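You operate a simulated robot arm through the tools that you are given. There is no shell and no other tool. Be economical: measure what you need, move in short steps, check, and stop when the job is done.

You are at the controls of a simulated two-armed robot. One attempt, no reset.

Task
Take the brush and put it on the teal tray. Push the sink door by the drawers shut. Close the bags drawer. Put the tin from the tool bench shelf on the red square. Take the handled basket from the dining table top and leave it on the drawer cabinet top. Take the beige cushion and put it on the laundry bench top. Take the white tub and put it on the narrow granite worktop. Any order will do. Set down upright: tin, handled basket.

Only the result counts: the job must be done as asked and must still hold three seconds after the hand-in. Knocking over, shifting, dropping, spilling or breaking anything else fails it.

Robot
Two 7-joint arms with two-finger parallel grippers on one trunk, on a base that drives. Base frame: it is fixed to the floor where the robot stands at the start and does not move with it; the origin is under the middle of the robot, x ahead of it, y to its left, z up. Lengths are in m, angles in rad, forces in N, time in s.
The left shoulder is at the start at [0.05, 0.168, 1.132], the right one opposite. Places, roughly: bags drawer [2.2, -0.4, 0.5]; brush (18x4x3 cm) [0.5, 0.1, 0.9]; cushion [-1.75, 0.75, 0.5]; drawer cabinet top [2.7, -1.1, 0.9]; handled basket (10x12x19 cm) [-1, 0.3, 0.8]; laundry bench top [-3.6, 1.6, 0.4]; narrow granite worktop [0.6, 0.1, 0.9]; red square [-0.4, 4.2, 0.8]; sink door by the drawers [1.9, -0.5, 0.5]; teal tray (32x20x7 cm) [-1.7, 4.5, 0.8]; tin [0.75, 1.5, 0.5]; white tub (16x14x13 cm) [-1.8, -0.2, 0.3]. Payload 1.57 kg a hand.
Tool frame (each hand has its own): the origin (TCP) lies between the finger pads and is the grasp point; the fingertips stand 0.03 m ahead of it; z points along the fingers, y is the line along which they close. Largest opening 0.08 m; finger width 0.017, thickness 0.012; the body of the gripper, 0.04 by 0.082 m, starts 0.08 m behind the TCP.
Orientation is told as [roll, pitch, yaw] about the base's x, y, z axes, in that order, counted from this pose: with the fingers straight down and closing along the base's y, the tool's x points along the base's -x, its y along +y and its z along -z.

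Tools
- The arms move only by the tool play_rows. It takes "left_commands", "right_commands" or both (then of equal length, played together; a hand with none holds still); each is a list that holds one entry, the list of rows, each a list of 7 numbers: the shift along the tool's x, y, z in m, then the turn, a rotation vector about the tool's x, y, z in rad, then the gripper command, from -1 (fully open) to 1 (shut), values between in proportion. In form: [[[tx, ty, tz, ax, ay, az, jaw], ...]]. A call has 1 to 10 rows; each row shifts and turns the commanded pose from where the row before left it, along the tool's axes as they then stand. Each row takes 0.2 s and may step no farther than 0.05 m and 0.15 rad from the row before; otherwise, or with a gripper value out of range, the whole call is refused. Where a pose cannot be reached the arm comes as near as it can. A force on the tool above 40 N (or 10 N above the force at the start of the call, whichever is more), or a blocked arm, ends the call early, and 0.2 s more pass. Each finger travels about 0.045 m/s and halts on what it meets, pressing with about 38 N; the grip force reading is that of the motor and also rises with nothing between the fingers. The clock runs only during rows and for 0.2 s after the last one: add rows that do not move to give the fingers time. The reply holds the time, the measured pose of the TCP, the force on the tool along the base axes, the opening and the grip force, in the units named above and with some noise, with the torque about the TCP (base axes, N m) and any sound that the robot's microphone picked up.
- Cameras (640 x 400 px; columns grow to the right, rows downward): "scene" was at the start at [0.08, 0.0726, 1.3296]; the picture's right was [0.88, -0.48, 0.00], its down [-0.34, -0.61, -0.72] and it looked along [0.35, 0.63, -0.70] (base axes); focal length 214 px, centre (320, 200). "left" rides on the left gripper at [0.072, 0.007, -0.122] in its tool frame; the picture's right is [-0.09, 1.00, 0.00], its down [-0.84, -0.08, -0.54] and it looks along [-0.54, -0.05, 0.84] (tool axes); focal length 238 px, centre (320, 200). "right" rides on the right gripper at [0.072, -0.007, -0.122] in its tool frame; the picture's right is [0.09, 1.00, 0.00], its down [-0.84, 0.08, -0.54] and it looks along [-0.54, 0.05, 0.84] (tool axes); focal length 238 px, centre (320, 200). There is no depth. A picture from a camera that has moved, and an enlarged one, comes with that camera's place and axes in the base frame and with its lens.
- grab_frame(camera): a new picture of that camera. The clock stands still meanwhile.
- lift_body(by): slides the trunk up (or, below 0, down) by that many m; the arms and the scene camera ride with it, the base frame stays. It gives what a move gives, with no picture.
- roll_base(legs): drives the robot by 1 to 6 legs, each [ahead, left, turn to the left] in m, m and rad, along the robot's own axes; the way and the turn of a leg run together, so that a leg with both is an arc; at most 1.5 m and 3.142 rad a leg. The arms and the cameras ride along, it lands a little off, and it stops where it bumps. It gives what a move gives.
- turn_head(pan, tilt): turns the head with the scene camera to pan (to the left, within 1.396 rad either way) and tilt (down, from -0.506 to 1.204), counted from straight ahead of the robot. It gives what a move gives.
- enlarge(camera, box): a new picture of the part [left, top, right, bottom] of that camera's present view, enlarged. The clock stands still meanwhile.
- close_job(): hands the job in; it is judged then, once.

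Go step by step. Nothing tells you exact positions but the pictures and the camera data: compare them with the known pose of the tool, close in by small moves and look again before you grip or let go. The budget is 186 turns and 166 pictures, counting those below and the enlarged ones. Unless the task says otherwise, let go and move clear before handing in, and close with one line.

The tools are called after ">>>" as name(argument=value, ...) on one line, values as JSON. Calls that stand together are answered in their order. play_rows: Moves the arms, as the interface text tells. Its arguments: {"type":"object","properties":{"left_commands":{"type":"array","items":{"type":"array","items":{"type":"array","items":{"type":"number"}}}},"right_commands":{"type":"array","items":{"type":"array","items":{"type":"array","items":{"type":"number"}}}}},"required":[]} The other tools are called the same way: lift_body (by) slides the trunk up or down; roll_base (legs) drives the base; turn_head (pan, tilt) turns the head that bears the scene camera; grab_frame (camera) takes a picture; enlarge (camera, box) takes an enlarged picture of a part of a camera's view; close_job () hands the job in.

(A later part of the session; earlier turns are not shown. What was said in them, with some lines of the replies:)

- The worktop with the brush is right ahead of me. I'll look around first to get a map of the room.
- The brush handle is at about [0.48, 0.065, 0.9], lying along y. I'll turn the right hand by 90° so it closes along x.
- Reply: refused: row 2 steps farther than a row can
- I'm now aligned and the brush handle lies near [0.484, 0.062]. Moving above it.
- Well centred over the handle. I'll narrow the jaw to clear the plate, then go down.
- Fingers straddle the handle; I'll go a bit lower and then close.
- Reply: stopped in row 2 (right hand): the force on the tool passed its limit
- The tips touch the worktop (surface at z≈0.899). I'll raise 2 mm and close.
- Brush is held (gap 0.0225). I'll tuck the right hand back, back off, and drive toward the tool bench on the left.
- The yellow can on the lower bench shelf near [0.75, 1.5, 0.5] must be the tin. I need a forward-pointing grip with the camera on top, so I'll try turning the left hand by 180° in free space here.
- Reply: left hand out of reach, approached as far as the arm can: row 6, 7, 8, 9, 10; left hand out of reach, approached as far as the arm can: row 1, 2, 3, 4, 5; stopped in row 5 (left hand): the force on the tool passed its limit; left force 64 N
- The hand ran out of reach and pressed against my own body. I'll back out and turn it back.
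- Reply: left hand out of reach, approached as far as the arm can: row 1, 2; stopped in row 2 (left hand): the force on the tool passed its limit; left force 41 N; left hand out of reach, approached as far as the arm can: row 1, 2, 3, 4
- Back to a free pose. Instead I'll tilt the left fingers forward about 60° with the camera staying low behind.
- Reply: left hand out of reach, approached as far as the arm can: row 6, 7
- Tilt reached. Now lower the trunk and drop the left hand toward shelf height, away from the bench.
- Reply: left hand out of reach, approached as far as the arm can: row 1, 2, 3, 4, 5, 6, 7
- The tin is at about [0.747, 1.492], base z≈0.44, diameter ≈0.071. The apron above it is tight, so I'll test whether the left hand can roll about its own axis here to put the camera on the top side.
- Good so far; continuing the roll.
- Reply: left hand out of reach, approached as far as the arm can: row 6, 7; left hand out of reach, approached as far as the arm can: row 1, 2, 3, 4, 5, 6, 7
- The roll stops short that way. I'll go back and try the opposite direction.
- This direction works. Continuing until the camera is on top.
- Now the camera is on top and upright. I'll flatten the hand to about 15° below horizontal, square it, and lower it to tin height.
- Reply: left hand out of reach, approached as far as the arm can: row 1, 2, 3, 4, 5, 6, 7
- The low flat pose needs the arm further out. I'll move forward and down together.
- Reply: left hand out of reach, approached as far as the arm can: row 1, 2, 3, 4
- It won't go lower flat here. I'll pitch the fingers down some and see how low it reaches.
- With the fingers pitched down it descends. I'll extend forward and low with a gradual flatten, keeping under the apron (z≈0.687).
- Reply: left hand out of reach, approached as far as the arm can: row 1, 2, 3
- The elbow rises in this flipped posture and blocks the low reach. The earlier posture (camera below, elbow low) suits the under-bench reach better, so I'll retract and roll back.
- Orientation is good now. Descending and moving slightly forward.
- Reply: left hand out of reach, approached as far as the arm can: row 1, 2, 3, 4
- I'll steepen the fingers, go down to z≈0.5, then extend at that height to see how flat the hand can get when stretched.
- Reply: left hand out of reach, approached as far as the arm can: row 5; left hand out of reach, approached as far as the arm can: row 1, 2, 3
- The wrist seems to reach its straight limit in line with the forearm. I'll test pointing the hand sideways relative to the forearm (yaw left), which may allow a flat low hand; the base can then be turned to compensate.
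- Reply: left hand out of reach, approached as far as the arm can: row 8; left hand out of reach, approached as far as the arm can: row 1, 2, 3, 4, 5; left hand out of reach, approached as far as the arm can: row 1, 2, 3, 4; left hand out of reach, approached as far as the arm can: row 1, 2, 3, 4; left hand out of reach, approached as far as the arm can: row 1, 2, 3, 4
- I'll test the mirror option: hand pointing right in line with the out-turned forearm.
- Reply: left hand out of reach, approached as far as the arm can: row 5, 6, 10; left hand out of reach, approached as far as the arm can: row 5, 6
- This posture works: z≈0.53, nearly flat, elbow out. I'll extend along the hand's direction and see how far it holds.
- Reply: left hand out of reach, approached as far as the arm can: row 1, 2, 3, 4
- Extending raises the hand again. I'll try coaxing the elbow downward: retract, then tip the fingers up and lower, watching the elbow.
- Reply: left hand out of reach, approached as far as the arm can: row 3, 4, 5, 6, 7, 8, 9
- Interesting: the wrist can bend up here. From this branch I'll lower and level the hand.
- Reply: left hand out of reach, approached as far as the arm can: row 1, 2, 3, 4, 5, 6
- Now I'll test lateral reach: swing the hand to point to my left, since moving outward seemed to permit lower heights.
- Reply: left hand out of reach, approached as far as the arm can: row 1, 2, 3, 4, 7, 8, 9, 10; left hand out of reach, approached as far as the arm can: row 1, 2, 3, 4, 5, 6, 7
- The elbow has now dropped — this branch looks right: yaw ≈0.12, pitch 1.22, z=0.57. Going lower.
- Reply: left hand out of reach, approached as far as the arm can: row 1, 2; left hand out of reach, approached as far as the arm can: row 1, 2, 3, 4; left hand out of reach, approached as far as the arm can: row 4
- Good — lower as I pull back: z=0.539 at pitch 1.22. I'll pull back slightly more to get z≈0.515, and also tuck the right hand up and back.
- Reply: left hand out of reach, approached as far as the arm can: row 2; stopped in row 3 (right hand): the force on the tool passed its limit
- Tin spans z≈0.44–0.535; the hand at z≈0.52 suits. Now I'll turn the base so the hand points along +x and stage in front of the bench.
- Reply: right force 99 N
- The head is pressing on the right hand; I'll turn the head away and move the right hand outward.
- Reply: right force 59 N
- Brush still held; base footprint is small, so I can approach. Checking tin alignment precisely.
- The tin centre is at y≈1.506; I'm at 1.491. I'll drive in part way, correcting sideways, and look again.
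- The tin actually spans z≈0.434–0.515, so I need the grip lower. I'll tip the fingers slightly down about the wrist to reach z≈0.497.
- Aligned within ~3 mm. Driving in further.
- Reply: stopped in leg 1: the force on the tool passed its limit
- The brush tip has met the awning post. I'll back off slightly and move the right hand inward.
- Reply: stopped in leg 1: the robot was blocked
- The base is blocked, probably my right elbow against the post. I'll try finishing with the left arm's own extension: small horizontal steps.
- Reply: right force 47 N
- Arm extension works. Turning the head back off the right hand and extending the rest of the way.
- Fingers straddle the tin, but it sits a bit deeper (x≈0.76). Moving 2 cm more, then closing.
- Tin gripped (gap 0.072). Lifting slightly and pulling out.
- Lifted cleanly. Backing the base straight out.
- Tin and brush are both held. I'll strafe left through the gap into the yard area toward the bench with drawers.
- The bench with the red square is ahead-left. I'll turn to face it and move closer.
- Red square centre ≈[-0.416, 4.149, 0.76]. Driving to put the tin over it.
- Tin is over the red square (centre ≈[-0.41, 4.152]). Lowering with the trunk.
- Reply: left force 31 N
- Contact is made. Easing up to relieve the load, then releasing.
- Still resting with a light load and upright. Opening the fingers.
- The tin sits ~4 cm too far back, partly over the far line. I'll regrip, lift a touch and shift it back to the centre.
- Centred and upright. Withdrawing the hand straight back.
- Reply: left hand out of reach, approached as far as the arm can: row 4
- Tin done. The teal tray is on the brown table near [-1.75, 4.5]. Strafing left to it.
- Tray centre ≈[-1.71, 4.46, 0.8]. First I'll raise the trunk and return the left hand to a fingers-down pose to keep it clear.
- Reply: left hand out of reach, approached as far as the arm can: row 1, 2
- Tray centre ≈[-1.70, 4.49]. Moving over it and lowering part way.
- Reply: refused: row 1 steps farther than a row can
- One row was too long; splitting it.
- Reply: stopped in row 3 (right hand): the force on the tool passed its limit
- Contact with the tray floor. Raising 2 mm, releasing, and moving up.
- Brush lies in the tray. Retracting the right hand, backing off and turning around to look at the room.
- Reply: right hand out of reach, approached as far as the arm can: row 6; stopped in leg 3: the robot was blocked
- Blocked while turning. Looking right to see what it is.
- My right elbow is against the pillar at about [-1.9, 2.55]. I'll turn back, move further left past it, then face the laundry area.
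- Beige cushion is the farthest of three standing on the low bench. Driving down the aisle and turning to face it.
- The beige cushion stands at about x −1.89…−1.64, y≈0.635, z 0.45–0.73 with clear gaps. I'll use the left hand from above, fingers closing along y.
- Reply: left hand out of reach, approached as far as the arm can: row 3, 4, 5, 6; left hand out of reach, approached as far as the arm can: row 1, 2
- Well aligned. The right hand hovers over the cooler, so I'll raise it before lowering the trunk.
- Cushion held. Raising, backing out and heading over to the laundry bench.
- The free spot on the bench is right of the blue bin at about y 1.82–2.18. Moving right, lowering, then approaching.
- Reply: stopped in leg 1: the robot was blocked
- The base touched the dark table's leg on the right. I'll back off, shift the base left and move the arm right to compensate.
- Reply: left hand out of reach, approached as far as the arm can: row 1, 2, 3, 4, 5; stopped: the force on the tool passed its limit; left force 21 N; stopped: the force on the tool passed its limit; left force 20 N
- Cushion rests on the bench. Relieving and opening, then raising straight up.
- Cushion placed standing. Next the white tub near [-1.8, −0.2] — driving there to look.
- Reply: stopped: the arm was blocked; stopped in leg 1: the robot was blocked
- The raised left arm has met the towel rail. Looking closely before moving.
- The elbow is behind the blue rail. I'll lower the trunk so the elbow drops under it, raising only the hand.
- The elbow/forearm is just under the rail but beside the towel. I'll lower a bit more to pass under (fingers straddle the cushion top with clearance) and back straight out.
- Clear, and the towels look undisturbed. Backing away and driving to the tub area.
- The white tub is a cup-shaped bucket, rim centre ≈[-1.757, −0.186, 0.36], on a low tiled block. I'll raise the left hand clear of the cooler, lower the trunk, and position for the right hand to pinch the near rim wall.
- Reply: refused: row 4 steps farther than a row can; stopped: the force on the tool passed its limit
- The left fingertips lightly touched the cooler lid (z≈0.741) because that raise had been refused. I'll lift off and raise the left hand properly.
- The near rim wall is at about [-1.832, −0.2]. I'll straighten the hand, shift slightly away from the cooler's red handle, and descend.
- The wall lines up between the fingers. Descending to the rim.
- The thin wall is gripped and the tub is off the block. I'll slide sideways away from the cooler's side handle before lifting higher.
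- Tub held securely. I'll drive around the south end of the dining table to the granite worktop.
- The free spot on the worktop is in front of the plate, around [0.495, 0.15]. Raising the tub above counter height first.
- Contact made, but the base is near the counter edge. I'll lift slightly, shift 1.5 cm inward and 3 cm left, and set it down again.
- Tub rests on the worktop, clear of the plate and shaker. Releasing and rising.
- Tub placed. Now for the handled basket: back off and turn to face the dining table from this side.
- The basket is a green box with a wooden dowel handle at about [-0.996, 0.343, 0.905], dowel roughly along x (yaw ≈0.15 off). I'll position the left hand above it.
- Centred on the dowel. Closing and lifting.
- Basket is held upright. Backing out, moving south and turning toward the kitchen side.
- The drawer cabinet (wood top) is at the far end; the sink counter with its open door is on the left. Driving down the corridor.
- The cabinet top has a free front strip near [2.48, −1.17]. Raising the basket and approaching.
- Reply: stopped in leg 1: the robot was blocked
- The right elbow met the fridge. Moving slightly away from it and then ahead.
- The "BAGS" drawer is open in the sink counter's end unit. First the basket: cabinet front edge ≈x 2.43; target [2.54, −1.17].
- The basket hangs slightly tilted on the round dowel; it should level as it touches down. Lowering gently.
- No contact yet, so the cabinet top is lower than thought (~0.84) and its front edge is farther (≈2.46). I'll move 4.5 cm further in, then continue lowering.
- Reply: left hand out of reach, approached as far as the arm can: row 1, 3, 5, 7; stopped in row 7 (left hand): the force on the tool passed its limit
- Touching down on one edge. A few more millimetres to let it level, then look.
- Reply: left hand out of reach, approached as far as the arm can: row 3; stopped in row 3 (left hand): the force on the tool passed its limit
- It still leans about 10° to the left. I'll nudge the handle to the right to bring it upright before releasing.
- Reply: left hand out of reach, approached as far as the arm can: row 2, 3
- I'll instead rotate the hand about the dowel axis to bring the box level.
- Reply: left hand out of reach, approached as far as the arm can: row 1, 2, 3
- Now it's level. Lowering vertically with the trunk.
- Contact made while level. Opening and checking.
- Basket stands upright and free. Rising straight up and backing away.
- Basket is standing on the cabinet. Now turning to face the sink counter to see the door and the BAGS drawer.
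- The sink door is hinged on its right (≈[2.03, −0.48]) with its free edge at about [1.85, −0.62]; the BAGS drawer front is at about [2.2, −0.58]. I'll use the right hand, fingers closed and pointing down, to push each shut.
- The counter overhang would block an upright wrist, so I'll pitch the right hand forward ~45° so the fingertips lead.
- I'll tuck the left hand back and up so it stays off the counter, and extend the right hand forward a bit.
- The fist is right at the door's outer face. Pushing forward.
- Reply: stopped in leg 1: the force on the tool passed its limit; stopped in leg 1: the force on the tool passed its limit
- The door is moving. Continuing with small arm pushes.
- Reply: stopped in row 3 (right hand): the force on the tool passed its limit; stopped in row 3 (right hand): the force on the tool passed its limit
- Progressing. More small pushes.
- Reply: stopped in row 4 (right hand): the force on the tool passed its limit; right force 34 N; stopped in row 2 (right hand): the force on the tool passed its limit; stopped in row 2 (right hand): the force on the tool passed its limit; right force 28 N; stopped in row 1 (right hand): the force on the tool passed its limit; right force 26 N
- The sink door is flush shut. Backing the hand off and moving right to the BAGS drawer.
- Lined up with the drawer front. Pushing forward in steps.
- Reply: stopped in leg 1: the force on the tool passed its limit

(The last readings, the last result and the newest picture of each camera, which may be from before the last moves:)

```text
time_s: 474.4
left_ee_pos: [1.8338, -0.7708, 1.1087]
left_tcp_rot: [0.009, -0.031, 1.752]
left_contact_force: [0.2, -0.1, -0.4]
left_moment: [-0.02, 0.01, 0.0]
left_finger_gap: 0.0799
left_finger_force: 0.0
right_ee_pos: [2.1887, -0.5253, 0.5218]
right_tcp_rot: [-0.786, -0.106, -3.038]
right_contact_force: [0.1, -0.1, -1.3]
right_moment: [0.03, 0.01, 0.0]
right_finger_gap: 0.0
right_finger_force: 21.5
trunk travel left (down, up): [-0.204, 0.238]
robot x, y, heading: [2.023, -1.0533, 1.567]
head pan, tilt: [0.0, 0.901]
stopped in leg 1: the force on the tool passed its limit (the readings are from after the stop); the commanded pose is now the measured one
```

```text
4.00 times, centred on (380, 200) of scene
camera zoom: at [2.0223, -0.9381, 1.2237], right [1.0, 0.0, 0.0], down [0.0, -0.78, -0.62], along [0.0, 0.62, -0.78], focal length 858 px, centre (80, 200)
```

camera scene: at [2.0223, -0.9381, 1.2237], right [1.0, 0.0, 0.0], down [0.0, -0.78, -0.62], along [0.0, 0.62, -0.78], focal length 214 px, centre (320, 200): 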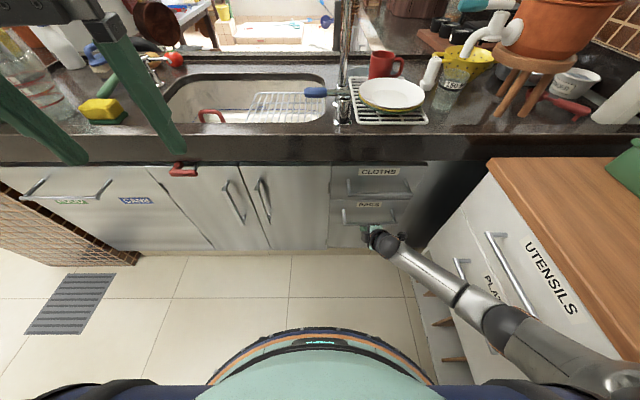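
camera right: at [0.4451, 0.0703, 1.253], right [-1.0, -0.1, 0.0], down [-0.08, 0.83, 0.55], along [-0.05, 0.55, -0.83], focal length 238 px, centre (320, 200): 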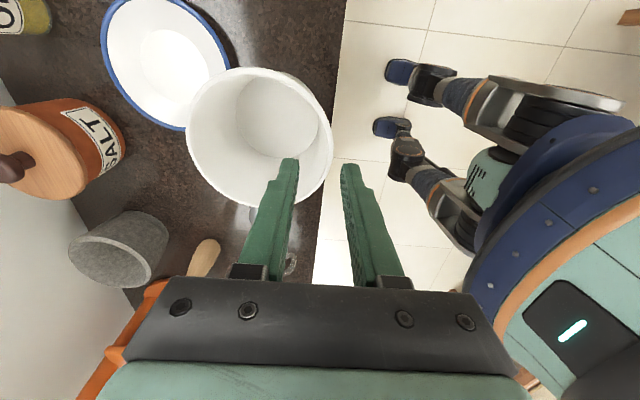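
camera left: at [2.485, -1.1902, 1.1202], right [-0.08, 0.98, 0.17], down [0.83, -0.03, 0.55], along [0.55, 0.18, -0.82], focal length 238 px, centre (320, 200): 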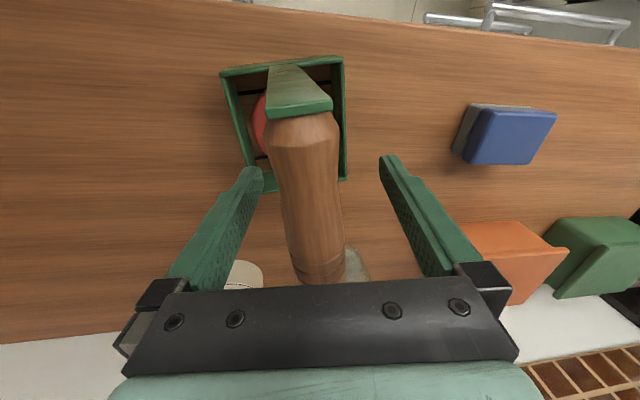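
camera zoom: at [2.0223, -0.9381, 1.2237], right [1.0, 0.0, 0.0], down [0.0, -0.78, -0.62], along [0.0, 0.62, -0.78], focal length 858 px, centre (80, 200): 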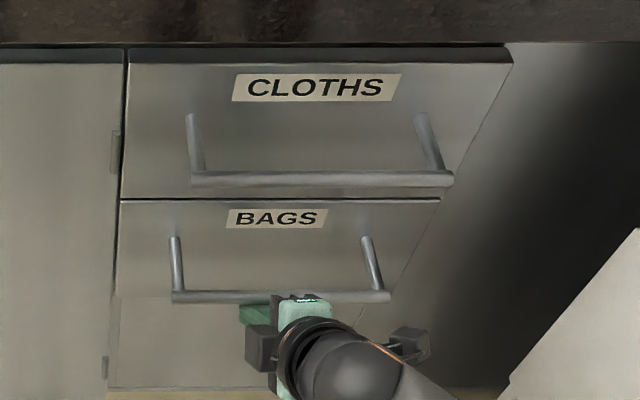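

It looks flush with the CLOTHS drawer. One more gentle push to confirm it's fully shut.

>>> play_rows(right_commands=[[[0, -0.006, 0.006, 0, 0, 0, 1], [0, -0.006, 0.006, 0, 0, 0, 1], [0, -0.006, 0.006, 0, 0, 0, 1]]])

>>> play_rows(right_commands=[[[0, -0.006, 0.006, 0, 0, 0, 1], [0, -0.006, 0.006, 0, 0, 0, 1], [0, -0.006, 0.006, 0, 0, 0, 1]]])

>>> enlarge(camera="scene", box=[230, 150, 450, 270])

```text
time_s: 475.1
left_ee_pos: [1.8337, -0.7715, 1.1102]
left_tcp_rot: [0.009, -0.032, 1.752]
left_contact_force: [-0.1, -0.1, 0.0]
left_moment: [-0.05, 0.02, -0.03]
left_finger_gap: 0.0801
left_finger_force: 0.1
right_ee_pos: [2.188, -0.5169, 0.5119]
right_tcp_rot: [-0.761, -0.107, -3.044]
right_contact_force: [-0.6, -0.3, 0.2]
right_moment: [0.0, 0.01, 0.0]
right_finger_gap: 0.0
right_finger_force: 21.4
trunk travel left (down, up): [-0.204, 0.238]
robot x, y, heading: [2.0212, -1.0546, 1.567]
head pan, tilt: [0.0, 0.901]
stopped in row 3 (right hand): the force on the tool passed its limit (the readings are from after the stop); the commanded pose is now the measured one
```

```text
time_s: 475.8
left_ee_pos: [1.8349, -0.7711, 1.1109]
left_tcp_rot: [0.009, -0.03, 1.754]
left_contact_force: [0.5, 0.6, 0.1]
left_moment: [-0.01, -0.02, -0.02]
left_finger_gap: 0.0802
left_finger_force: 0.0
right_ee_pos: [2.1879, -0.5083, 0.5014]
right_tcp_rot: [-0.738, -0.101, -3.046]
right_contact_force: [0.5, -0.5, -0.6]
right_moment: [0.03, 0.01, -0.01]
right_finger_gap: 0.0
right_finger_force: 21.3
trunk travel left (down, up): [-0.204, 0.238]
robot x, y, heading: [2.0194, -1.0542, 1.566]
head pan, tilt: [0.0, 0.901]
stopped in row 3 (right hand): the force on the tool passed its limit (the readings are from after the stop); the commanded pose is now the measured one
```

```text
2.91 times, centred on (340, 210) of scene
camera zoom: at [2.0223, -0.939, 1.2239], right [1.0, -0.01, 0.0], down [0.0, -0.78, -0.62], along [0.0, 0.62, -0.78], focal length 624 px, centre (262, 171)
```

zoom: 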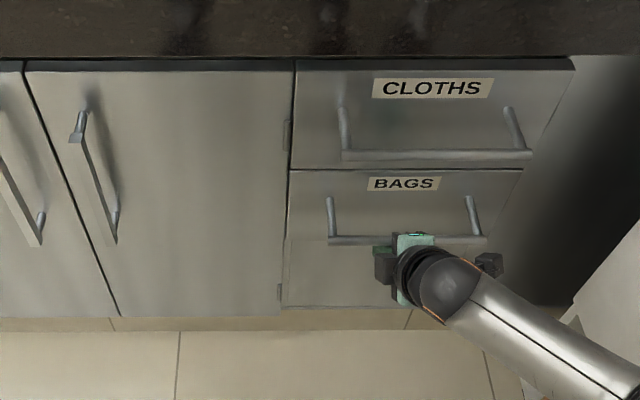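

The drawer label didn't move between pushes, so the drawer is fully in. Backing away and checking the door, drawer and basket.

>>> roll_base(legs=[[-0.3, 0, 0]])

>>> turn_head(pan=-0.35, tilt=0.7)

>>> grab_frame(camera="scene")

```text
time_s: 477.9
left_ee_pos: [1.8321, -1.0729, 1.109]
left_tcp_rot: [0.008, -0.031, 1.752]
left_contact_force: [-0.3, -0.3, 0.6]
left_moment: [0.02, -0.01, 0.0]
left_finger_gap: 0.0799
left_finger_force: 0.0
right_ee_pos: [2.186, -0.8078, 0.5008]
right_tcp_rot: [-0.738, -0.101, -3.044]
right_contact_force: [-0.2, 0.4, -0.3]
right_moment: [-0.01, 0.0, 0.01]
right_finger_gap: 0.0
right_finger_force: 21.6
trunk travel left (down, up): [-0.204, 0.238]
robot x, y, heading: [2.0208, -1.3546, 1.568]
head pan, tilt: [0.0, 0.901]
```

```text
time_s: 478.7
left_ee_pos: [1.8333, -1.072, 1.1088]
left_tcp_rot: [0.009, -0.031, 1.752]
left_contact_force: [-0.2, -0.2, 0.6]
left_moment: [0.0, 0.0, 0.02]
left_finger_gap: 0.0802
left_finger_force: 0.0
right_ee_pos: [2.1874, -0.8085, 0.5013]
right_tcp_rot: [-0.737, -0.101, -3.043]
right_contact_force: [0.2, 0.2, 0.4]
right_moment: [0.0, 0.0, 0.0]
right_finger_gap: 0.0
right_finger_force: 21.5
trunk travel left (down, up): [-0.204, 0.238]
robot x, y, heading: [2.0206, -1.3573, 1.569]
head pan, tilt: [-0.351, 0.7]
```

```text
10 pictures are left
camera scene: at [2.0501, -1.2363, 1.24], right [0.94, -0.35, 0.0], down [-0.22, -0.6, -0.76], along [0.27, 0.72, -0.64], focal length 214 px, centre (320, 200)
```

scene: 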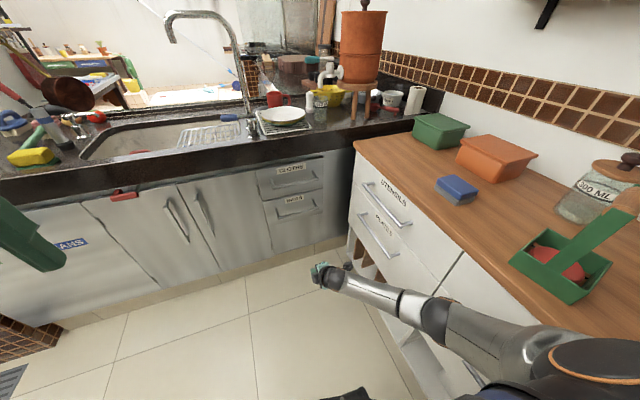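

Door and drawer are flush and the basket stands upright on the cabinet. Moving clear, then handing in.

>>> roll_base(legs=[[0, 0.25, 0]])

>>> close_job()

```text
time_s: 480.5
left_ee_pos: [1.5837, -1.0706, 1.11]
left_tcp_rot: [0.009, -0.031, 1.75]
left_contact_force: [0.7, -0.2, 0.3]
left_moment: [0.0, -0.01, 0.01]
left_finger_gap: 0.0798
left_finger_force: 0.0
right_ee_pos: [1.9376, -0.8073, 0.5008]
right_tcp_rot: [-0.737, -0.103, -3.047]
right_contact_force: [0.1, -0.3, 0.3]
right_moment: [0.01, 0.02, 0.0]
right_finger_gap: 0.0
right_finger_force: 21.3
trunk travel left (down, up): [-0.204, 0.238]
robot x, y, heading: [1.7665, -1.3547, 1.56]
head pan, tilt: [-0.351, 0.7]
```

```text
The job is handed in.
```

All seven tasks are finished and handed in: brush, sink door, bags drawer, tin, basket, cushion and tub. I bumped the awning post, pillar, dark table, fridge, cooler lid and towel rail on the way; nothing looked moved in the pictures I had, but I did not check each one.
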